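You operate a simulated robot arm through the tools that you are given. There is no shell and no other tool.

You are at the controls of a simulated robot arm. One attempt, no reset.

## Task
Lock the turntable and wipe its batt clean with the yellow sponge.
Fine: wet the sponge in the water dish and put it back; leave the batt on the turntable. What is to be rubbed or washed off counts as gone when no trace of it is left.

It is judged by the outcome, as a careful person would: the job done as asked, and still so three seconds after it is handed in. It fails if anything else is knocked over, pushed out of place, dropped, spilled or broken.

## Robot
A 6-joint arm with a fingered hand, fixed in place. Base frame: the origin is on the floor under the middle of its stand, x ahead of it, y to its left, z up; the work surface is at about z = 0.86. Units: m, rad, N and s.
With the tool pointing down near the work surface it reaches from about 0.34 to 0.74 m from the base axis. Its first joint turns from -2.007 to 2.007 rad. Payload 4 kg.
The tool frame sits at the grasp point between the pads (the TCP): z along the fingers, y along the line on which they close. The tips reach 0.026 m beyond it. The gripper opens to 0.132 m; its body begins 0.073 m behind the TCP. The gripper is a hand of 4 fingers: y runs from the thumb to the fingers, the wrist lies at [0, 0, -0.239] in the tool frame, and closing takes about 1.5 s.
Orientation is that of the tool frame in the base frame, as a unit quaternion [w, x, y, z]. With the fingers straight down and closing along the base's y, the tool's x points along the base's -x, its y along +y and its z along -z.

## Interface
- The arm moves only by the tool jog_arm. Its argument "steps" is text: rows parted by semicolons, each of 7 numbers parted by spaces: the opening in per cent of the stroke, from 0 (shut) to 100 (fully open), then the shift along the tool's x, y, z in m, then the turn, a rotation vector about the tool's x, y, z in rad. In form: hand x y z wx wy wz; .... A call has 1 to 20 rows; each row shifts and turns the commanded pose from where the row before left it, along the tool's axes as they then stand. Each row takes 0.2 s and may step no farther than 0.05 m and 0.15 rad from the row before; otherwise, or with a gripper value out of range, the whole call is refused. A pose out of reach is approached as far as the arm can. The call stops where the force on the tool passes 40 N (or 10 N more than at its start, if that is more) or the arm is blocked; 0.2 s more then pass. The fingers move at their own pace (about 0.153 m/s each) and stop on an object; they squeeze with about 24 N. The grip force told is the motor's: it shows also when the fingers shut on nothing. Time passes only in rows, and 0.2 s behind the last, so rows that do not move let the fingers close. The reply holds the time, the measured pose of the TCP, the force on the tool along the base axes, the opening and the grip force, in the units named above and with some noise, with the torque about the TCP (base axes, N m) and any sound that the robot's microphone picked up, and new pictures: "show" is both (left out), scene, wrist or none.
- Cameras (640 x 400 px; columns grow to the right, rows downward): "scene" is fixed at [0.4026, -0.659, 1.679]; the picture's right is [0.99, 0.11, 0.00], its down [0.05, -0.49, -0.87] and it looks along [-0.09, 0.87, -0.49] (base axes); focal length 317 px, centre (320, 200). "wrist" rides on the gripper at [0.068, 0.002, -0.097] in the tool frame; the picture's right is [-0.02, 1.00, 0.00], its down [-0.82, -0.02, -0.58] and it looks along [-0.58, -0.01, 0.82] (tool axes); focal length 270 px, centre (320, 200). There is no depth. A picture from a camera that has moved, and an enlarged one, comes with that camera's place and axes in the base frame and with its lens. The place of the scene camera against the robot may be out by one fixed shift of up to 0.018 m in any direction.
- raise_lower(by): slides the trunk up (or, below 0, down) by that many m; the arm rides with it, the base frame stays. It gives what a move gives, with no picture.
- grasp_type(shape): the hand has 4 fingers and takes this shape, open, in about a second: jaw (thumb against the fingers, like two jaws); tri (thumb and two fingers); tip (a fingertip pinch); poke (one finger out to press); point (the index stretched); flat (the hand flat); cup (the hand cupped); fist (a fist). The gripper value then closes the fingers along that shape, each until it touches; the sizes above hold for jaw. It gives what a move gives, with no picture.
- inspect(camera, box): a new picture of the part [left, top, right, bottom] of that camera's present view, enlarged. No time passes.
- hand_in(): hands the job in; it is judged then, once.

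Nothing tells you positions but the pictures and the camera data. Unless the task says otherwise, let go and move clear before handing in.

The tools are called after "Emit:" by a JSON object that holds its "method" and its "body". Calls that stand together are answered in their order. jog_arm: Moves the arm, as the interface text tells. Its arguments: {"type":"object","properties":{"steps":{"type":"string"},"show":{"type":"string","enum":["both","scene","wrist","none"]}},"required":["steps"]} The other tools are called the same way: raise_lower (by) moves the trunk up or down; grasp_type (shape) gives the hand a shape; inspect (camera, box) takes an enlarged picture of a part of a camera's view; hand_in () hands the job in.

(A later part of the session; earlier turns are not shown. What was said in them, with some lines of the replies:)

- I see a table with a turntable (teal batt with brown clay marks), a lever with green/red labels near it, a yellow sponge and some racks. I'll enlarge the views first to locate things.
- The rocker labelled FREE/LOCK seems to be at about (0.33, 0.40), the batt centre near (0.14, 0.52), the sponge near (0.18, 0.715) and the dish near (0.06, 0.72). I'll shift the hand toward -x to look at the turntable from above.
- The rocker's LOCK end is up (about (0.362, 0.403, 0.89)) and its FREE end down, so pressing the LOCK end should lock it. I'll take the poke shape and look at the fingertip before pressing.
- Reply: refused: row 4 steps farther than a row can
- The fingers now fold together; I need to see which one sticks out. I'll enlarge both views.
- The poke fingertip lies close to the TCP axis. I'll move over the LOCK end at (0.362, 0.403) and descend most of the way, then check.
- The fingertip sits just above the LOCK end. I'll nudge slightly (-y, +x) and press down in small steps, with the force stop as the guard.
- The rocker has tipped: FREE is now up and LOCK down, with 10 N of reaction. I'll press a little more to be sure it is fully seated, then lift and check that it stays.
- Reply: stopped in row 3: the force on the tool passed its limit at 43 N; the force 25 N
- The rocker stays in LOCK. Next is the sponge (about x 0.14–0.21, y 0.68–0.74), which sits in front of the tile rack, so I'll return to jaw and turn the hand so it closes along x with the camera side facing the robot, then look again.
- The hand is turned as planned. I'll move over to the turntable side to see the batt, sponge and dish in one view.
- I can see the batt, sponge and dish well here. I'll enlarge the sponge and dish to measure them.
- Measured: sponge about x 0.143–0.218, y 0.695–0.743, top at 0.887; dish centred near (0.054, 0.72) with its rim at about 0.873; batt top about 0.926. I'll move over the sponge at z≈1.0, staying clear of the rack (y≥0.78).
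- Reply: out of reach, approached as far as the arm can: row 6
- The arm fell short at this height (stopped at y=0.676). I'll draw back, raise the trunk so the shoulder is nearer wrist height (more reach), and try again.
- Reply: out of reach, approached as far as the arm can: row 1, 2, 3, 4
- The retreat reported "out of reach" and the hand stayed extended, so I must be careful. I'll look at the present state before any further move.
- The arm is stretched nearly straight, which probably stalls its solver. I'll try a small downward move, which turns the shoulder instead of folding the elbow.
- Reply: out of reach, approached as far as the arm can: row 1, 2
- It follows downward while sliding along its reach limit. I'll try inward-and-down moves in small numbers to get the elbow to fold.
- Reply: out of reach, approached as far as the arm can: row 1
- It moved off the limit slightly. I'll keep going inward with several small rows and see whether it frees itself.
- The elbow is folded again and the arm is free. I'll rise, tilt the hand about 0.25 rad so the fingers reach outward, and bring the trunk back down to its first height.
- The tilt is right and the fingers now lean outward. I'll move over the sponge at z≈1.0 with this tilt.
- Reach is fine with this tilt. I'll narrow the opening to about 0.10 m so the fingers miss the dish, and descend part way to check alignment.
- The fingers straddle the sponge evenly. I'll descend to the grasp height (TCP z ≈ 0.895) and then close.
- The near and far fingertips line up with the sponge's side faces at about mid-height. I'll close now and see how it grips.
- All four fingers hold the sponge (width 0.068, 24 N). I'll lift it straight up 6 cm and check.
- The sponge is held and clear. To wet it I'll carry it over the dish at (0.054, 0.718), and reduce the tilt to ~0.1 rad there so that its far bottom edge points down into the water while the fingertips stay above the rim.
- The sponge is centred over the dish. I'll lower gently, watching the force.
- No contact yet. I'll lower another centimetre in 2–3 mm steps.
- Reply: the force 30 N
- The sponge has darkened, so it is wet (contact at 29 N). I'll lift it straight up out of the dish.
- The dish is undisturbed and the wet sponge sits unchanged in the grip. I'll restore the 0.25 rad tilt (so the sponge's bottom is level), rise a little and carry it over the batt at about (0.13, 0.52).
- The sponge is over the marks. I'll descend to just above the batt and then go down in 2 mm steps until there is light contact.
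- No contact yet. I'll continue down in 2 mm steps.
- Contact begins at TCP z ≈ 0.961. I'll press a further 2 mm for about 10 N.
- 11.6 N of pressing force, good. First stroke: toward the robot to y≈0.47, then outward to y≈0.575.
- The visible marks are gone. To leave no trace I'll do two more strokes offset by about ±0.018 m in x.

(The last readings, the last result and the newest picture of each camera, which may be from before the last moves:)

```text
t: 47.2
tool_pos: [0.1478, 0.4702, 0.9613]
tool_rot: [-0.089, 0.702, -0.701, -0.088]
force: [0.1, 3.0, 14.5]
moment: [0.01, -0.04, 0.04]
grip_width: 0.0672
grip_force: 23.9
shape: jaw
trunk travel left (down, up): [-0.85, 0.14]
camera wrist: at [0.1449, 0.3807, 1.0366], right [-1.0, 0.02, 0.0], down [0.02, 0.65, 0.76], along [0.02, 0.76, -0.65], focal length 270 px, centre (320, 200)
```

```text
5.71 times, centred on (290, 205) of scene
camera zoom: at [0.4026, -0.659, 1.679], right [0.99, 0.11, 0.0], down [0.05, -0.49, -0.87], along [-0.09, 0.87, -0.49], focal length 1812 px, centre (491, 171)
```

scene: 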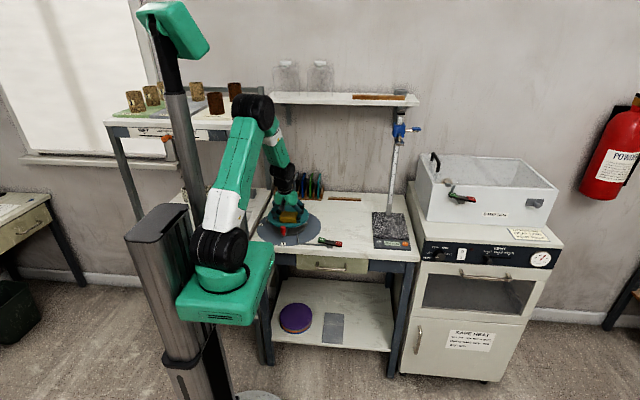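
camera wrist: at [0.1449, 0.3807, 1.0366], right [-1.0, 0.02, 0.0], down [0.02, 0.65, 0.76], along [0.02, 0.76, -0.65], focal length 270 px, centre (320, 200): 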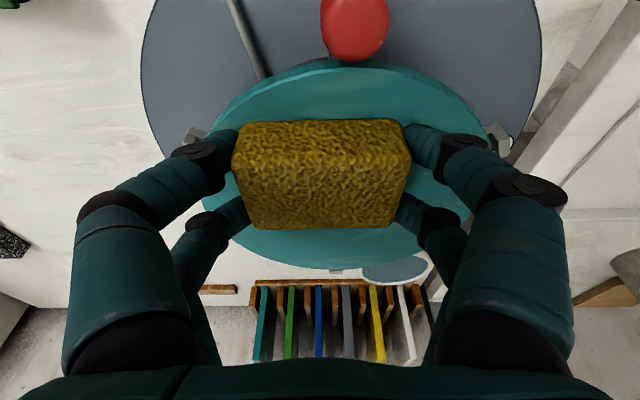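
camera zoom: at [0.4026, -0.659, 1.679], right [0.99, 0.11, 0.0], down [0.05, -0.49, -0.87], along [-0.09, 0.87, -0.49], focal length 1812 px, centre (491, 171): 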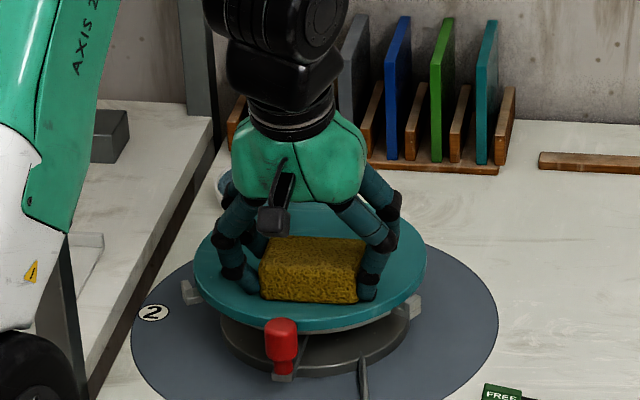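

Now the third stroke at x≈0.11, outward to y≈0.57.

Emit:
{"method": "jog_arm", "body": {"steps": "0 0 0.01 0 0 0 0; 0 0 0.01 0 0 0 0; 0 0 0.01 0 0 0 0; 0 0 0.01 0 0 0 0; 0 -0.0116 0 0.003 0 0 0; 0 -0.0116 0 0.003 0 0 0; 0 -0.0116 0 0.003 0 0 0; 0 -0.0116 0 0.003 0 0 0; 0 -0.0116 0 0.003 0 0 0; 0 -0.0116 0 0.003 0 0 0; 0 -0.0116 0 0.003 0 0 0; 0 -0.0116 0 0.003 0 0 0; 0 0 -0.01 0 0 0 0; 0 0 -0.01 0 0 0 0; 0 0 0 0 0 0 0", "show": "none"}}

Emit:
{"method": "jog_arm", "body": {"steps": "0 -0.0025 0 -0.0097 0 0 0; 0 -0.0049 0 -0.0194 0 0 0; 0 -0.0099 0 -0.0388 0 0 0; 0 0 0 0 0 0 0"}}

Emit:
{"method": "inspect", "body": {"camera": "scene", "box": [250, 170, 330, 240]}}

Emit:
{"method": "inspect", "body": {"camera": "wrist", "box": [160, 0, 480, 260]}}

```text
t: 50.4
tool_pos: [0.1282, 0.5672, 0.9607]
tool_rot: [-0.09, 0.702, -0.701, -0.088]
force: [-3.4, 1.3, 11.6]
moment: [-0.02, 0.06, -0.02]
grip_width: 0.0669
grip_force: 23.8
shape: jaw
trunk travel left (down, up): [-0.85, 0.14]
```

```text
t: 51.4
tool_pos: [0.1278, 0.5667, 1.0294]
tool_rot: [0.088, -0.701, 0.702, 0.087]
force: [0.0, -0.1, -0.2]
moment: [-0.01, -0.02, 0.0]
grip_width: 0.0671
grip_force: 24.1
shape: jaw
trunk travel left (down, up): [-0.85, 0.14]
camera wrist: at [0.125, 0.4773, 1.1056], right [-1.0, 0.02, 0.0], down [0.02, 0.65, 0.76], along [0.02, 0.76, -0.65], focal length 270 px, centre (320, 200)
```

scene: 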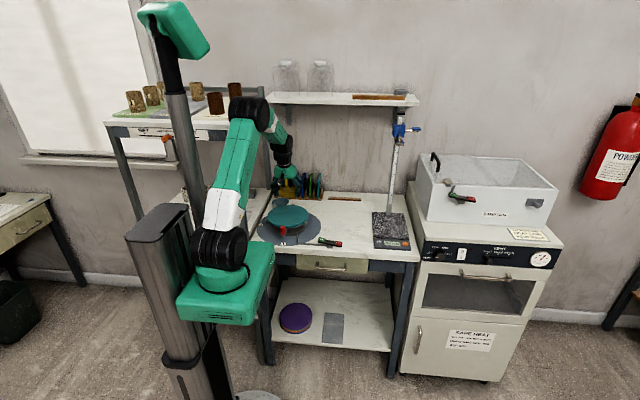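
wrist: 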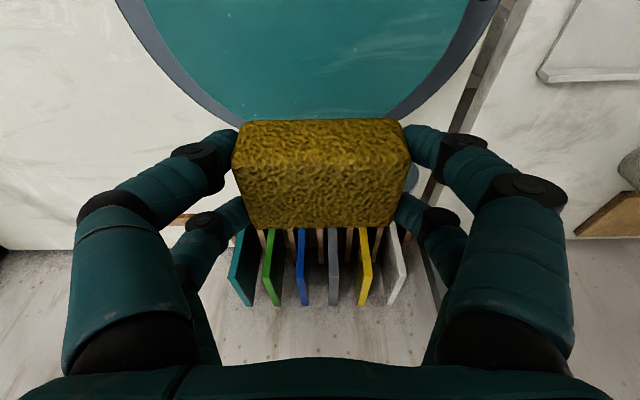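

```text
5.71 times, centred on (290, 205) of scene
camera zoom: at [0.4026, -0.659, 1.679], right [0.99, 0.11, 0.0], down [0.05, -0.49, -0.87], along [-0.09, 0.87, -0.49], focal length 1812 px, centre (491, 171)
```

zoom: 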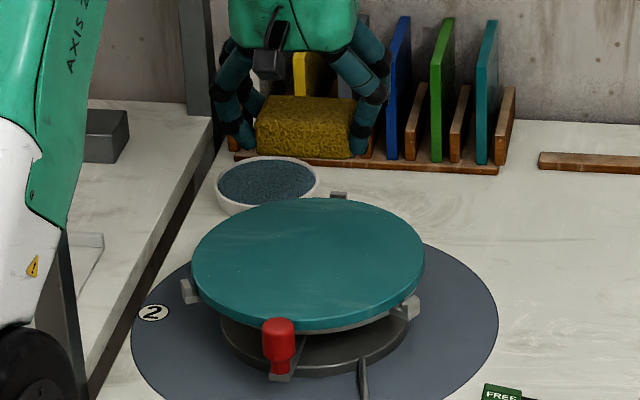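

```text
1.54 times, centred on (320, 130) of wrist
camera zoom: at [0.125, 0.4773, 1.1056], right [-1.0, 0.02, 0.0], down [0.02, 0.65, 0.76], along [0.02, 0.76, -0.65], focal length 416 px, centre (320, 308)
```

zoom: 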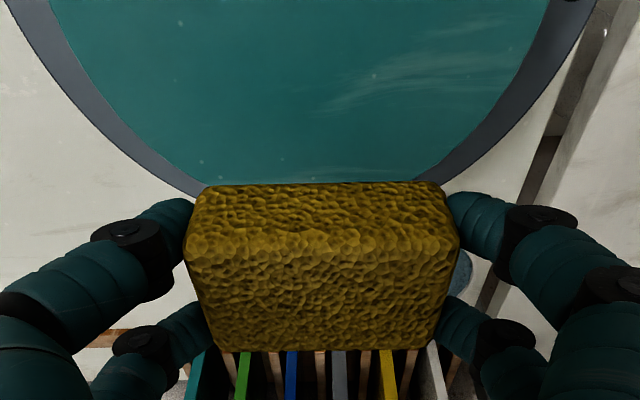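

The batt looks clean in both views. Before returning the sponge, I'll compare the turntable with my earlier picture to be sure nothing shifted.

Emit:
{"method": "inspect", "body": {"camera": "scene", "box": [250, 165, 350, 255]}}

Emit:
{"method": "inspect", "body": {"camera": "scene", "box": [265, 195, 315, 230]}}

```text
4.44 times, centred on (300, 210) of scene
camera zoom: at [0.4026, -0.659, 1.679], right [0.99, 0.11, 0.0], down [0.05, -0.49, -0.87], along [-0.09, 0.87, -0.49], focal length 1409 px, centre (409, 156)
```

zoom: 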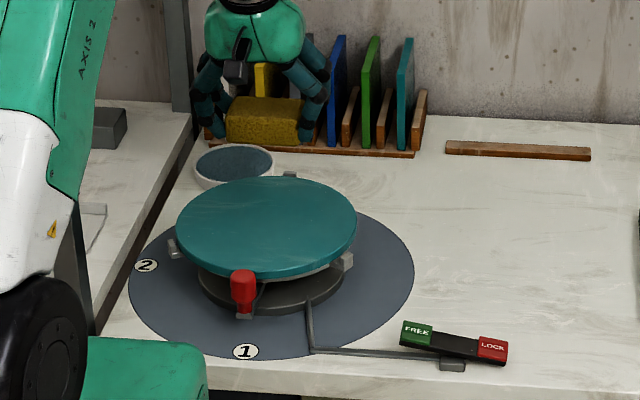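

```text
11.43 times, centred on (290, 212) of scene
camera zoom: at [0.4026, -0.659, 1.679], right [0.99, 0.11, 0.0], down [0.05, -0.49, -0.87], along [-0.09, 0.87, -0.49], focal length 3624 px, centre (663, 57)
```

zoom: 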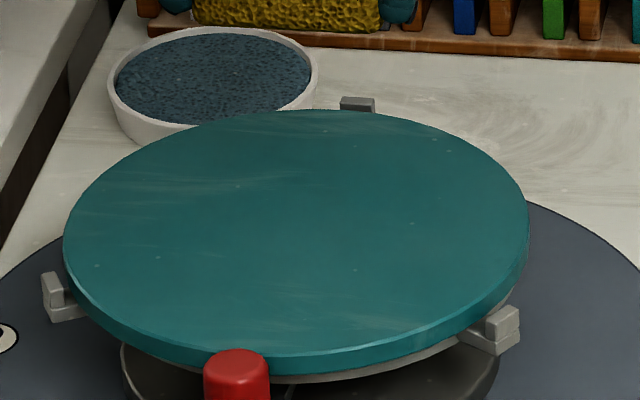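

Comparing with earlier, the batt may have slid a few millimetres on its seat. I'll take the same crop as before for an exact comparison.

Emit:
{"method": "inspect", "body": {"camera": "scene", "box": [255, 185, 315, 250]}}

Emit:
{"method": "inspect", "body": {"camera": "wrist", "box": [100, 0, 520, 130]}}

```text
6.15 times, centred on (285, 218) of scene
camera zoom: at [0.4026, -0.659, 1.679], right [0.99, 0.11, 0.0], down [0.05, -0.49, -0.87], along [-0.09, 0.87, -0.49], focal length 1951 px, centre (535, 92)
```

zoom: 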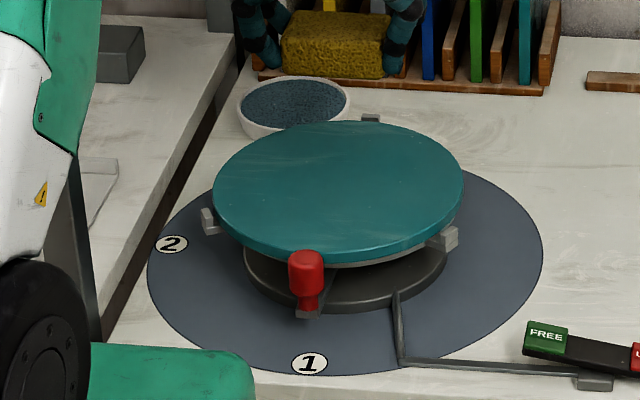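

```text
1.52 times, centred on (310, 65) of wrist
camera zoom: at [0.125, 0.4773, 1.1056], right [-1.0, 0.02, 0.0], down [0.02, 0.65, 0.76], along [0.02, 0.76, -0.65], focal length 412 px, centre (335, 406)
```

zoom: 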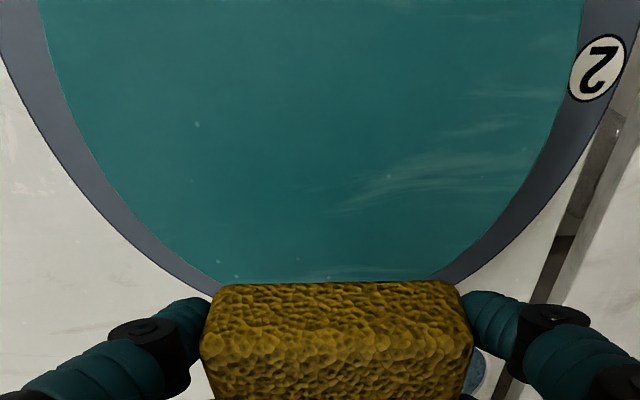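

The batt moved only by a few millimetres of play within its lugs and remains seated, level and clean; the lever still reads LOCK. Next I'll carry the sponge back over its original spot (0.179, 0.7165).

Emit:
{"method": "jog_arm", "body": {"steps": "0 -0.0254 -0.0103 0.0168 0 0 0; 0 -0.0254 -0.0103 0.0168 0 0 0; 0 -0.0254 -0.0103 0.0168 0 0 0; 0 -0.0254 -0.0103 0.0168 0 0 0; 0 -0.0256 -0.0103 0.0168 0 0 0; 0 0 0 0 0 0 0; 0 0 0 0 0 0 0"}}

Emit:
{"method": "inspect", "body": {"camera": "wrist", "box": [160, 0, 640, 260]}}

```text
t: 53.0
tool_pos: [0.1785, 0.7106, 0.9794]
tool_rot: [0.089, -0.701, 0.702, 0.087]
force: [-0.2, 0.0, -0.3]
moment: [0.0, 0.01, -0.01]
grip_width: 0.0674
grip_force: 23.5
shape: jaw
trunk travel left (down, up): [-0.85, 0.14]
camera wrist: at [0.1764, 0.6215, 1.0554], right [-1.0, 0.02, 0.0], down [0.02, 0.65, 0.76], along [0.02, 0.76, -0.65], focal length 270 px, centre (320, 200)
```

scene: 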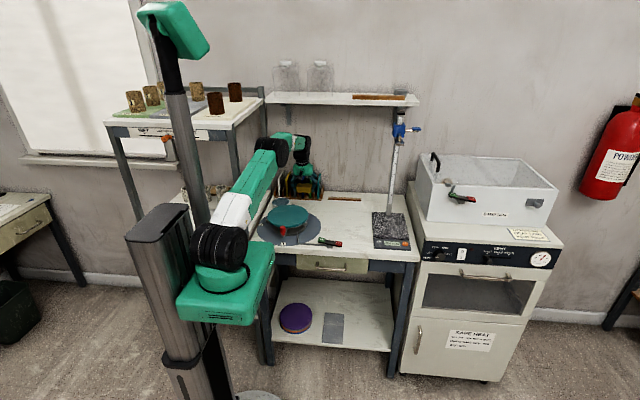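
wrist: 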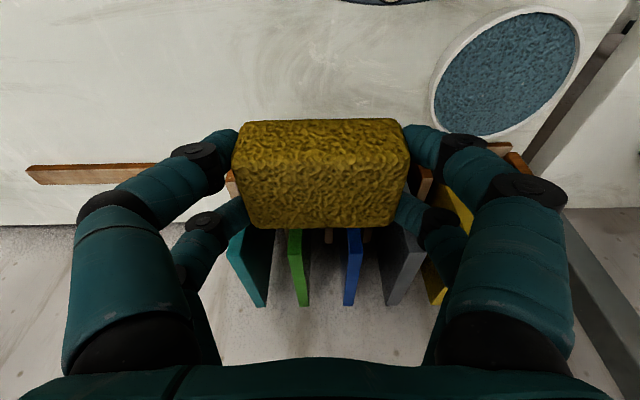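

```text
1.33 times, centred on (400, 130) of wrist
camera zoom: at [0.1764, 0.6215, 1.0554], right [-1.0, 0.02, 0.0], down [0.02, 0.65, 0.76], along [0.02, 0.76, -0.65], focal length 360 px, centre (213, 293)
```

zoom: 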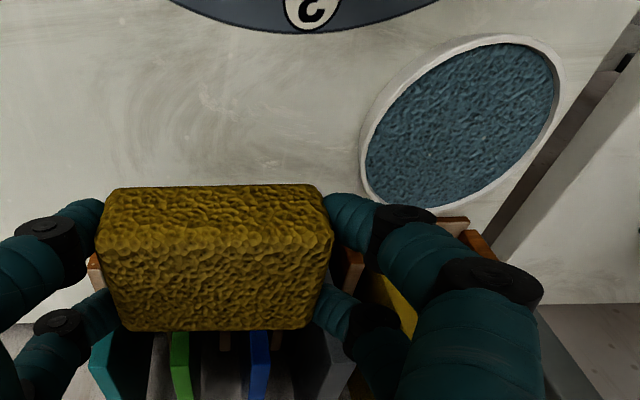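

It is over its spot. I'll descend close to the table, then in 2 mm steps until contact.

Emit:
{"method": "jog_arm", "body": {"steps": "0 0.0049 -0.0008 0.0194 0 0 0; 0 0.0049 0 0.0194 0 0 0; 0 0.0049 0 0.0194 0 0 0; 0 0.0037 0 0.0145 0 0 0; 0 0.0005 0 0.0019 0 0 0; 0 0 0 0 0 0 0", "show": "none"}}

```text
t: 54.4
tool_pos: [0.1799, 0.7114, 0.903]
tool_rot: [0.089, -0.702, 0.702, 0.087]
force: [0.5, 0.2, -0.8]
moment: [0.0, -0.01, -0.01]
grip_width: 0.0674
grip_force: 23.9
shape: jaw
trunk travel left (down, up): [-0.85, 0.14]
```

Emit:
{"method": "jog_arm", "body": {"steps": "0 0.0005 0 0.0019 0 0 0; 0 0.0005 0 0.0019 0 0 0; 0 0 0 0 0 0 0", "show": "none"}}

```text
t: 55.2
tool_pos: [0.1803, 0.7117, 0.8993]
tool_rot: [0.089, -0.702, 0.702, 0.087]
force: [-1.0, -1.0, -0.1]
moment: [-0.02, 0.02, 0.02]
grip_width: 0.0675
grip_force: 23.9
shape: jaw
trunk travel left (down, up): [-0.85, 0.14]
```

The arm is at z=0.899 with no contact yet; the original grasp was at 0.8964. I'll go down 2–3 mm more.

Emit:
{"method": "jog_arm", "body": {"steps": "0 0.0005 0 0.0019 0 0 0; 0 0.0003 0 0.0012 0 0 0; 0 0 0 0 0 0 0"}}

Emit:
{"method": "inspect", "body": {"camera": "scene", "box": [265, 170, 345, 220]}}

```text
t: 56.0
tool_pos: [0.1798, 0.7114, 0.8968]
tool_rot: [-0.089, 0.702, -0.701, -0.088]
force: [0.3, 0.3, -0.6]
moment: [0.03, -0.03, -0.01]
grip_width: 0.0675
grip_force: 24.1
shape: jaw
trunk travel left (down, up): [-0.85, 0.14]
camera wrist: at [0.177, 0.6218, 0.972], right [-1.0, 0.02, 0.0], down [0.02, 0.65, 0.76], along [0.02, 0.76, -0.65], focal length 270 px, centre (320, 200)
```

scene: 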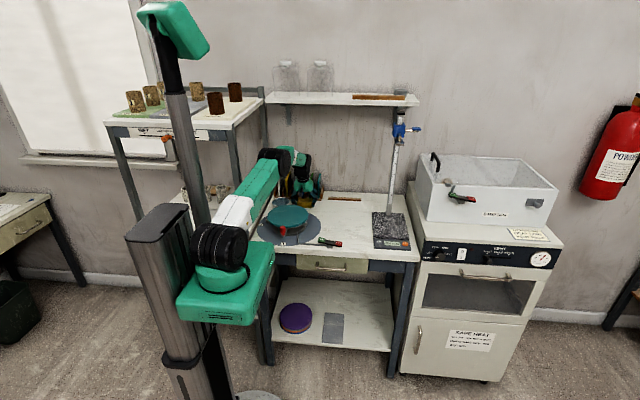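
wrist: 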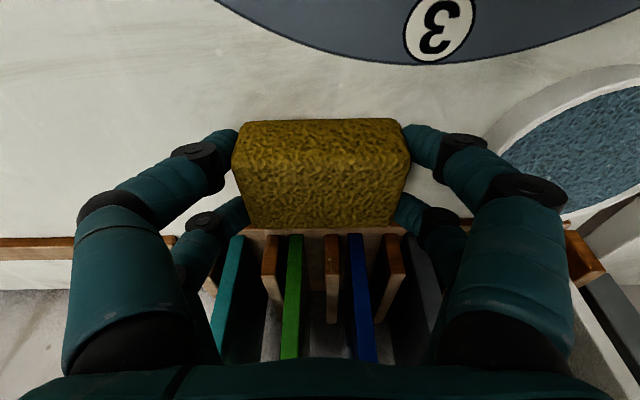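

```text
8.00 times, centred on (305, 195) of scene
camera zoom: at [0.4026, -0.659, 1.679], right [0.99, 0.11, 0.0], down [0.05, -0.49, -0.87], along [-0.09, 0.87, -0.49], focal length 2537 px, centre (440, 240)
```

zoom: 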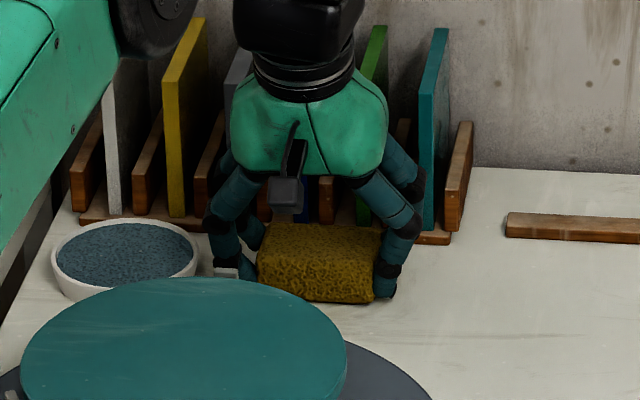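

It looks to be about at table level. One or two more 1 mm steps to feel contact, then release.

Emit:
{"method": "jog_arm", "body": {"steps": "0 0.0003 0 0.001 0 0 0; 0 0.0003 0 0.001 0 0 0; 0 0 0 0 0 0 0", "show": "none"}}

```text
t: 56.8
tool_pos: [0.1802, 0.7127, 0.8947]
tool_rot: [-0.088, 0.702, -0.701, -0.087]
force: [-0.4, -1.3, 0.2]
moment: [0.01, -0.02, 0.0]
grip_width: 0.0673
grip_force: 24.3
shape: jaw
trunk travel left (down, up): [-0.85, 0.14]
```

Emit:
{"method": "jog_arm", "body": {"steps": "0 0.0003 0 0.001 0 0 0; 0 0.0003 0 0.001 0 0 0; 0 0 0 0 0 0 0", "show": "wrist"}}

Emit:
{"method": "inspect", "body": {"camera": "scene", "box": [285, 185, 335, 215]}}

```text
t: 57.6
tool_pos: [0.1799, 0.7104, 0.8936]
tool_rot: [-0.09, 0.702, -0.701, -0.089]
force: [-0.4, 1.3, 8.8]
moment: [-0.03, 0.0, -0.03]
grip_width: 0.0672
grip_force: 24.1
shape: jaw
trunk travel left (down, up): [-0.85, 0.14]
camera wrist: at [0.1771, 0.6214, 0.9695], right [-1.0, 0.02, 0.0], down [0.02, 0.65, 0.76], along [0.02, 0.76, -0.65], focal length 270 px, centre (320, 200)
```

wrist: 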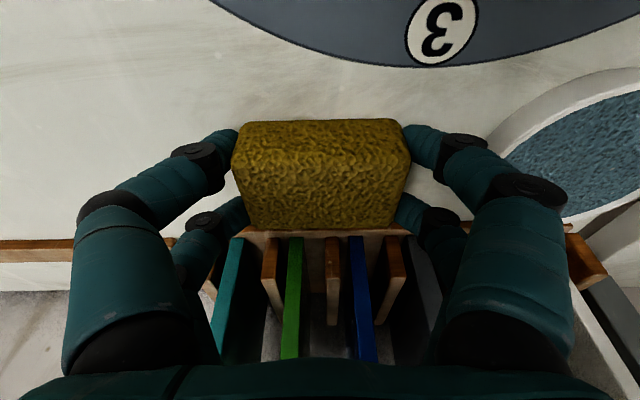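

```text
12.80 times, centred on (310, 200) of scene
camera zoom: at [0.4026, -0.659, 1.679], right [0.99, 0.11, 0.0], down [0.05, -0.49, -0.87], along [-0.09, 0.87, -0.49], focal length 4059 px, centre (448, 200)
```

zoom: 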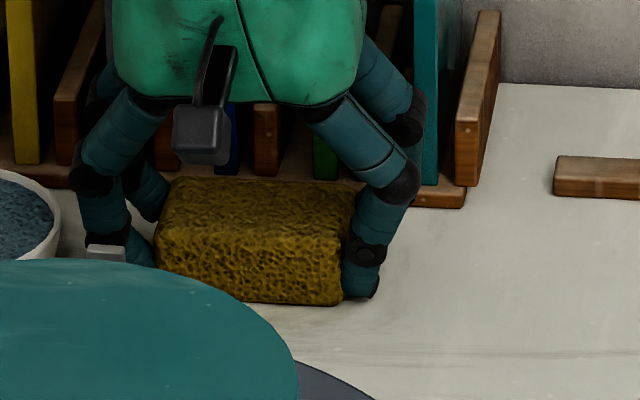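

Contact on the table (8.8 N). I'll open the fingers to 76 % and let them settle.

Emit:
{"method": "jog_arm", "body": {"steps": "55 0 0 0 0 0 0; 65 0 0 0 0 0 0; 76 0 0 0 0 0 0; 76 0 0 0 0 0 0; 76 0 0 0 0 0 0"}}

Emit:
{"method": "inspect", "body": {"camera": "wrist", "box": [140, 60, 500, 280]}}

```text
t: 58.8
tool_pos: [0.1781, 0.7111, 0.8917]
tool_rot: [-0.089, 0.702, -0.701, -0.088]
force: [0.5, -0.7, 0.8]
moment: [0.01, 0.05, 0.01]
grip_width: 0.0997
grip_force: 0.1
shape: jaw
trunk travel left (down, up): [-0.85, 0.14]
camera wrist: at [0.1771, 0.6211, 0.9677], right [-1.0, 0.02, 0.0], down [0.02, 0.65, 0.76], along [0.02, 0.76, -0.65], focal length 270 px, centre (320, 200)
```

scene: 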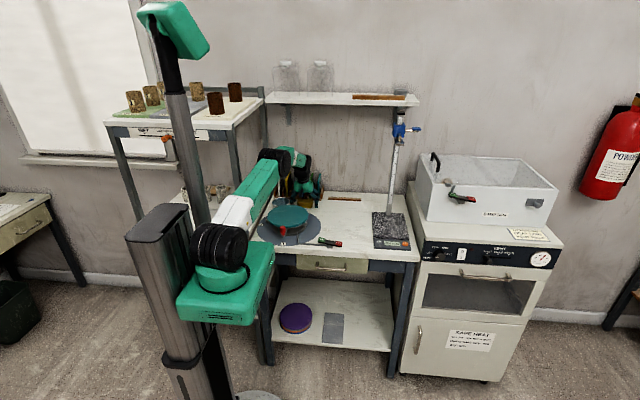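
wrist: 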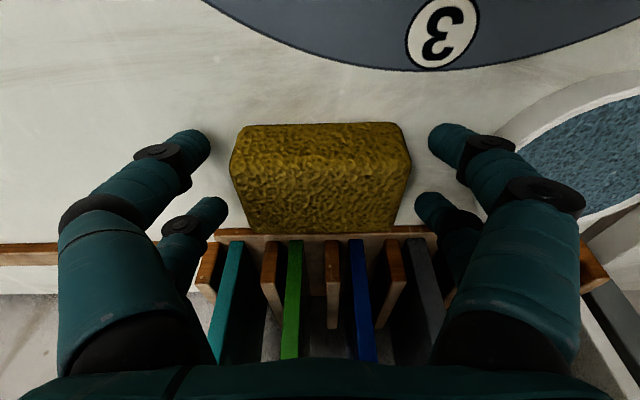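

```text
1.78 times, centred on (320, 170) of wrist
camera zoom: at [0.1771, 0.6211, 0.9677], right [-1.0, 0.02, 0.0], down [0.02, 0.65, 0.76], along [0.02, 0.76, -0.65], focal length 480 px, centre (320, 253)
```

zoom: 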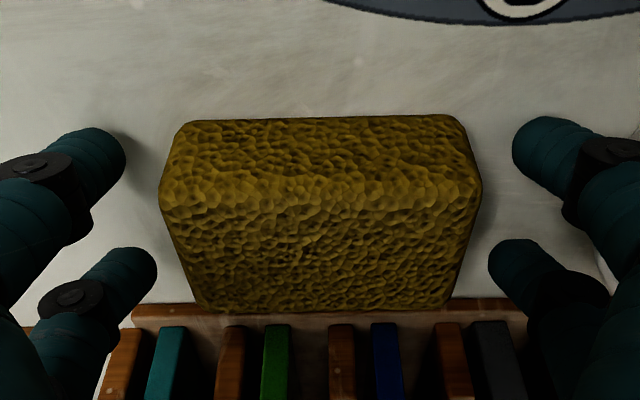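

The sponge is free and back in place. I'll lift straight up, then retract away from the rack and inspect everything.

Emit:
{"method": "jog_arm", "body": {"steps": "76 -0.0049 0 -0.0194 0 0 0; 76 -0.0049 0 -0.0194 0 0 0; 76 -0.0049 0 -0.0194 0 0 0; 76 -0.0049 0 -0.0194 0 0 0; 76 0.0339 0 -0.0182 0 0 0; 76 0.0339 0 -0.0182 0 0 0; 76 0.0339 0 -0.0182 0 0 0; 76 0.0339 0 -0.0182 0 0 0; 76 0.0339 0 -0.0182 0 0 0; 76 0.0339 0 -0.0182 0 0 0; 76 0 0 0 0 0 0"}}

Emit:
{"method": "inspect", "body": {"camera": "wrist", "box": [160, 0, 480, 200]}}

Emit:
{"method": "inspect", "body": {"camera": "scene", "box": [250, 165, 350, 255]}}

```text
t: 61.2
tool_pos: [0.1789, 0.4865, 1.0269]
tool_rot: [0.089, -0.701, 0.702, 0.087]
force: [0.4, 0.0, -0.2]
moment: [0.01, 0.0, 0.02]
grip_width: 0.1002
grip_force: 0.0
shape: jaw
trunk travel left (down, up): [-0.85, 0.14]
camera wrist: at [0.1768, 0.3964, 1.1034], right [-1.0, 0.02, 0.0], down [0.02, 0.65, 0.76], along [0.02, 0.76, -0.65], focal length 270 px, centre (320, 200)
```

scene: 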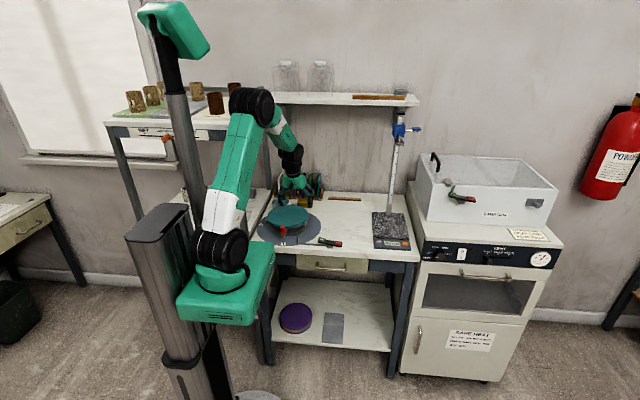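
wrist: 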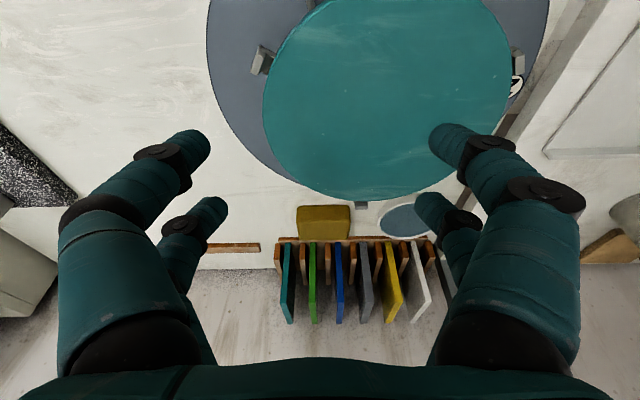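

```text
2.00 times, centred on (320, 100) of wrist
camera zoom: at [0.1768, 0.3964, 1.1034], right [-1.0, 0.02, 0.0], down [0.02, 0.65, 0.76], along [0.02, 0.76, -0.65], focal length 541 px, centre (320, 400)
```

zoom: 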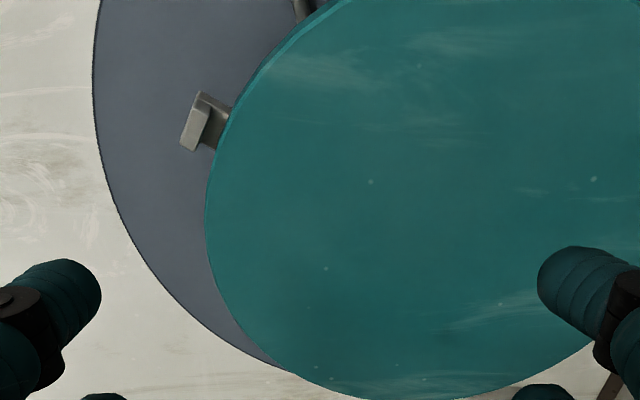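

```text
4.44 times, centred on (300, 210) of scene
camera zoom: at [0.4026, -0.659, 1.679], right [0.99, 0.11, 0.0], down [0.05, -0.49, -0.87], along [-0.09, 0.87, -0.49], focal length 1409 px, centre (409, 156)
```

zoom: 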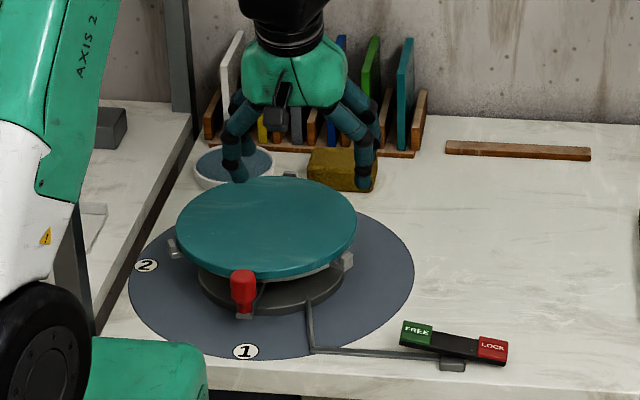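

All clean from here. I'll rise and level the hand for a full view of the batt, comparable with the earlier picture.

Emit:
{"method": "jog_arm", "body": {"steps": "76 0 0 -0.04 0 0.125 0; 76 0 0 -0.04 0 0.125 0; 76 0 0.005 -0.015 0 0 0; 76 0 0.005 0 0 0 0; 76 0 0 0 0 0 0"}}

Emit:
{"method": "inspect", "body": {"camera": "wrist", "box": [180, 0, 500, 200]}}

Emit:
{"method": "inspect", "body": {"camera": "wrist", "box": [280, 40, 420, 160]}}

Emit:
{"method": "inspect", "body": {"camera": "scene", "box": [265, 195, 315, 230]}}

```text
t: 62.4
tool_pos: [0.1688, 0.4713, 1.1224]
tool_rot: [0.0, -0.707, 0.707, -0.001]
force: [-0.2, -0.4, 0.0]
moment: [-0.01, -0.03, 0.02]
grip_width: 0.1
grip_force: 0.1
shape: jaw
trunk travel left (down, up): [-0.85, 0.14]
camera wrist: at [0.1665, 0.4034, 1.2175], right [-1.0, 0.03, 0.0], down [0.02, 0.82, 0.58], along [0.02, 0.58, -0.82], focal length 270 px, centre (320, 200)
```

scene: 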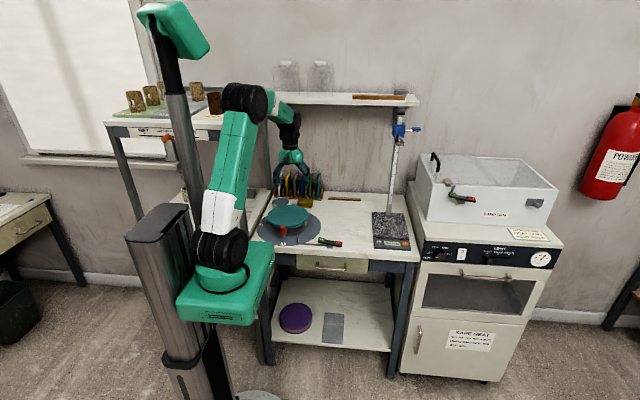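
wrist: 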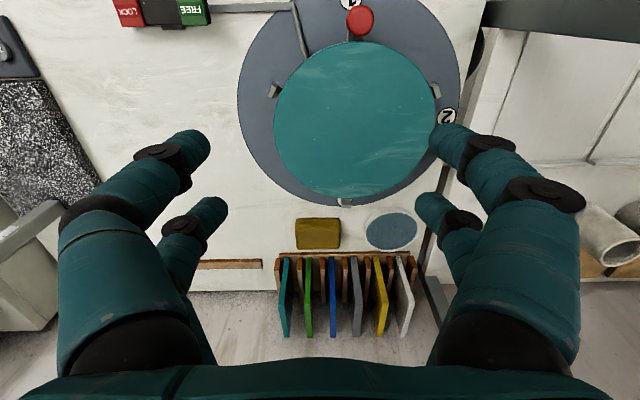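

```text
2.00 times, centred on (340, 100) of wrist
camera zoom: at [0.1665, 0.4034, 1.2175], right [-1.0, 0.03, 0.0], down [0.02, 0.82, 0.58], along [0.02, 0.58, -0.82], focal length 541 px, centre (280, 400)
```

zoom: 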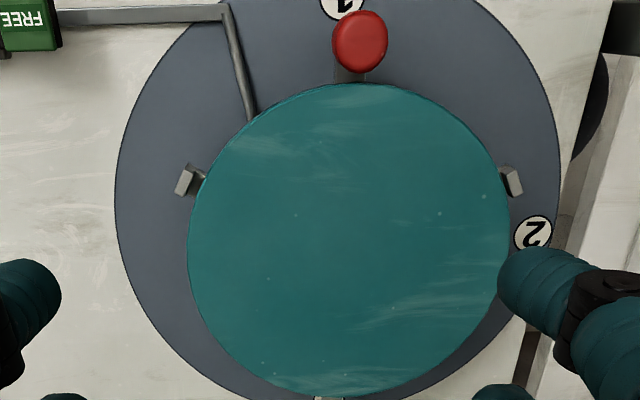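

```text
3.33 times, centred on (350, 100) of wrist
camera zoom: at [0.1665, 0.4034, 1.2175], right [-1.0, 0.03, 0.0], down [0.02, 0.82, 0.58], along [0.02, 0.58, -0.82], focal length 901 px, centre (220, 533)
```

zoom: 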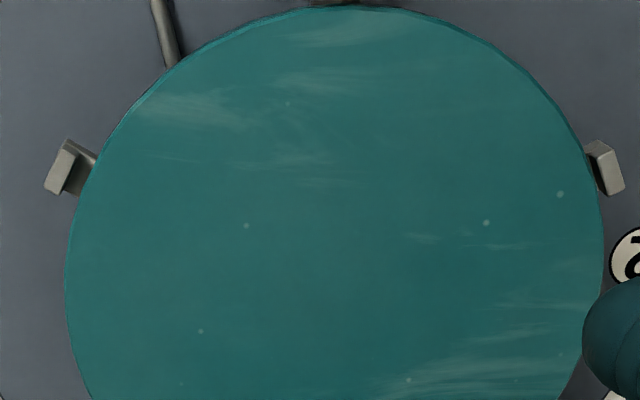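

```text
11.43 times, centred on (290, 212) of scene
camera zoom: at [0.4026, -0.659, 1.679], right [0.99, 0.11, 0.0], down [0.05, -0.49, -0.87], along [-0.09, 0.87, -0.49], focal length 3624 px, centre (663, 57)
```

zoom: 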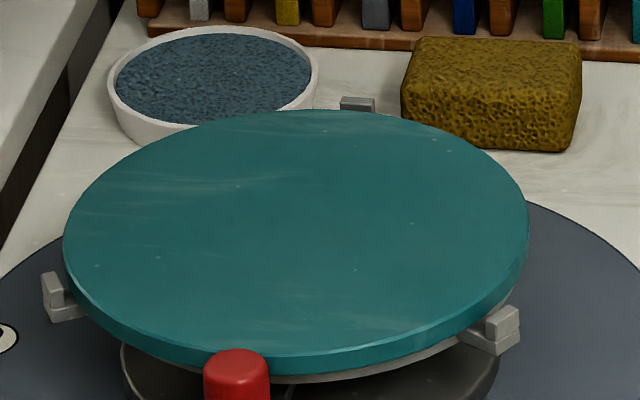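

The batt is clean with no trace left, it is still seated on the turntable, and the lever is on LOCK. The wet sponge is back in its spot and the dish, rack and everything else are undisturbed; the hand is empty and clear, so I'm handing in.

Emit:
{"method": "hand_in", "body": {}}

```text
The job is handed in.
```

I locked the turntable, wiped the batt clean with the wet sponge and handed the job in; I don't know yet how it was judged.

- **Lock:** I pressed the LOCK end of the rocker down. It stayed down in every picture taken afterwards.
- **Sponge:** I dipped it in the water dish until it darkened. After wiping I set it back in its original spot, and it lines up with the first picture.
- **Batt:** I rubbed it with four passes, and no clay shows in either camera view. A few tiny pale specks remain; they were there before and look like part of the surface.
- **Small shifts:** The wiping slid the batt about 5 mm toward the robot within its lugs and turned the locked turntable by about 2 degrees. The batt is still level and seated, so I left it rather than risk another push.

The dish, the tile rack and the other items near the turntable look undisturbed. The hand is empty and held clear above the turntable.
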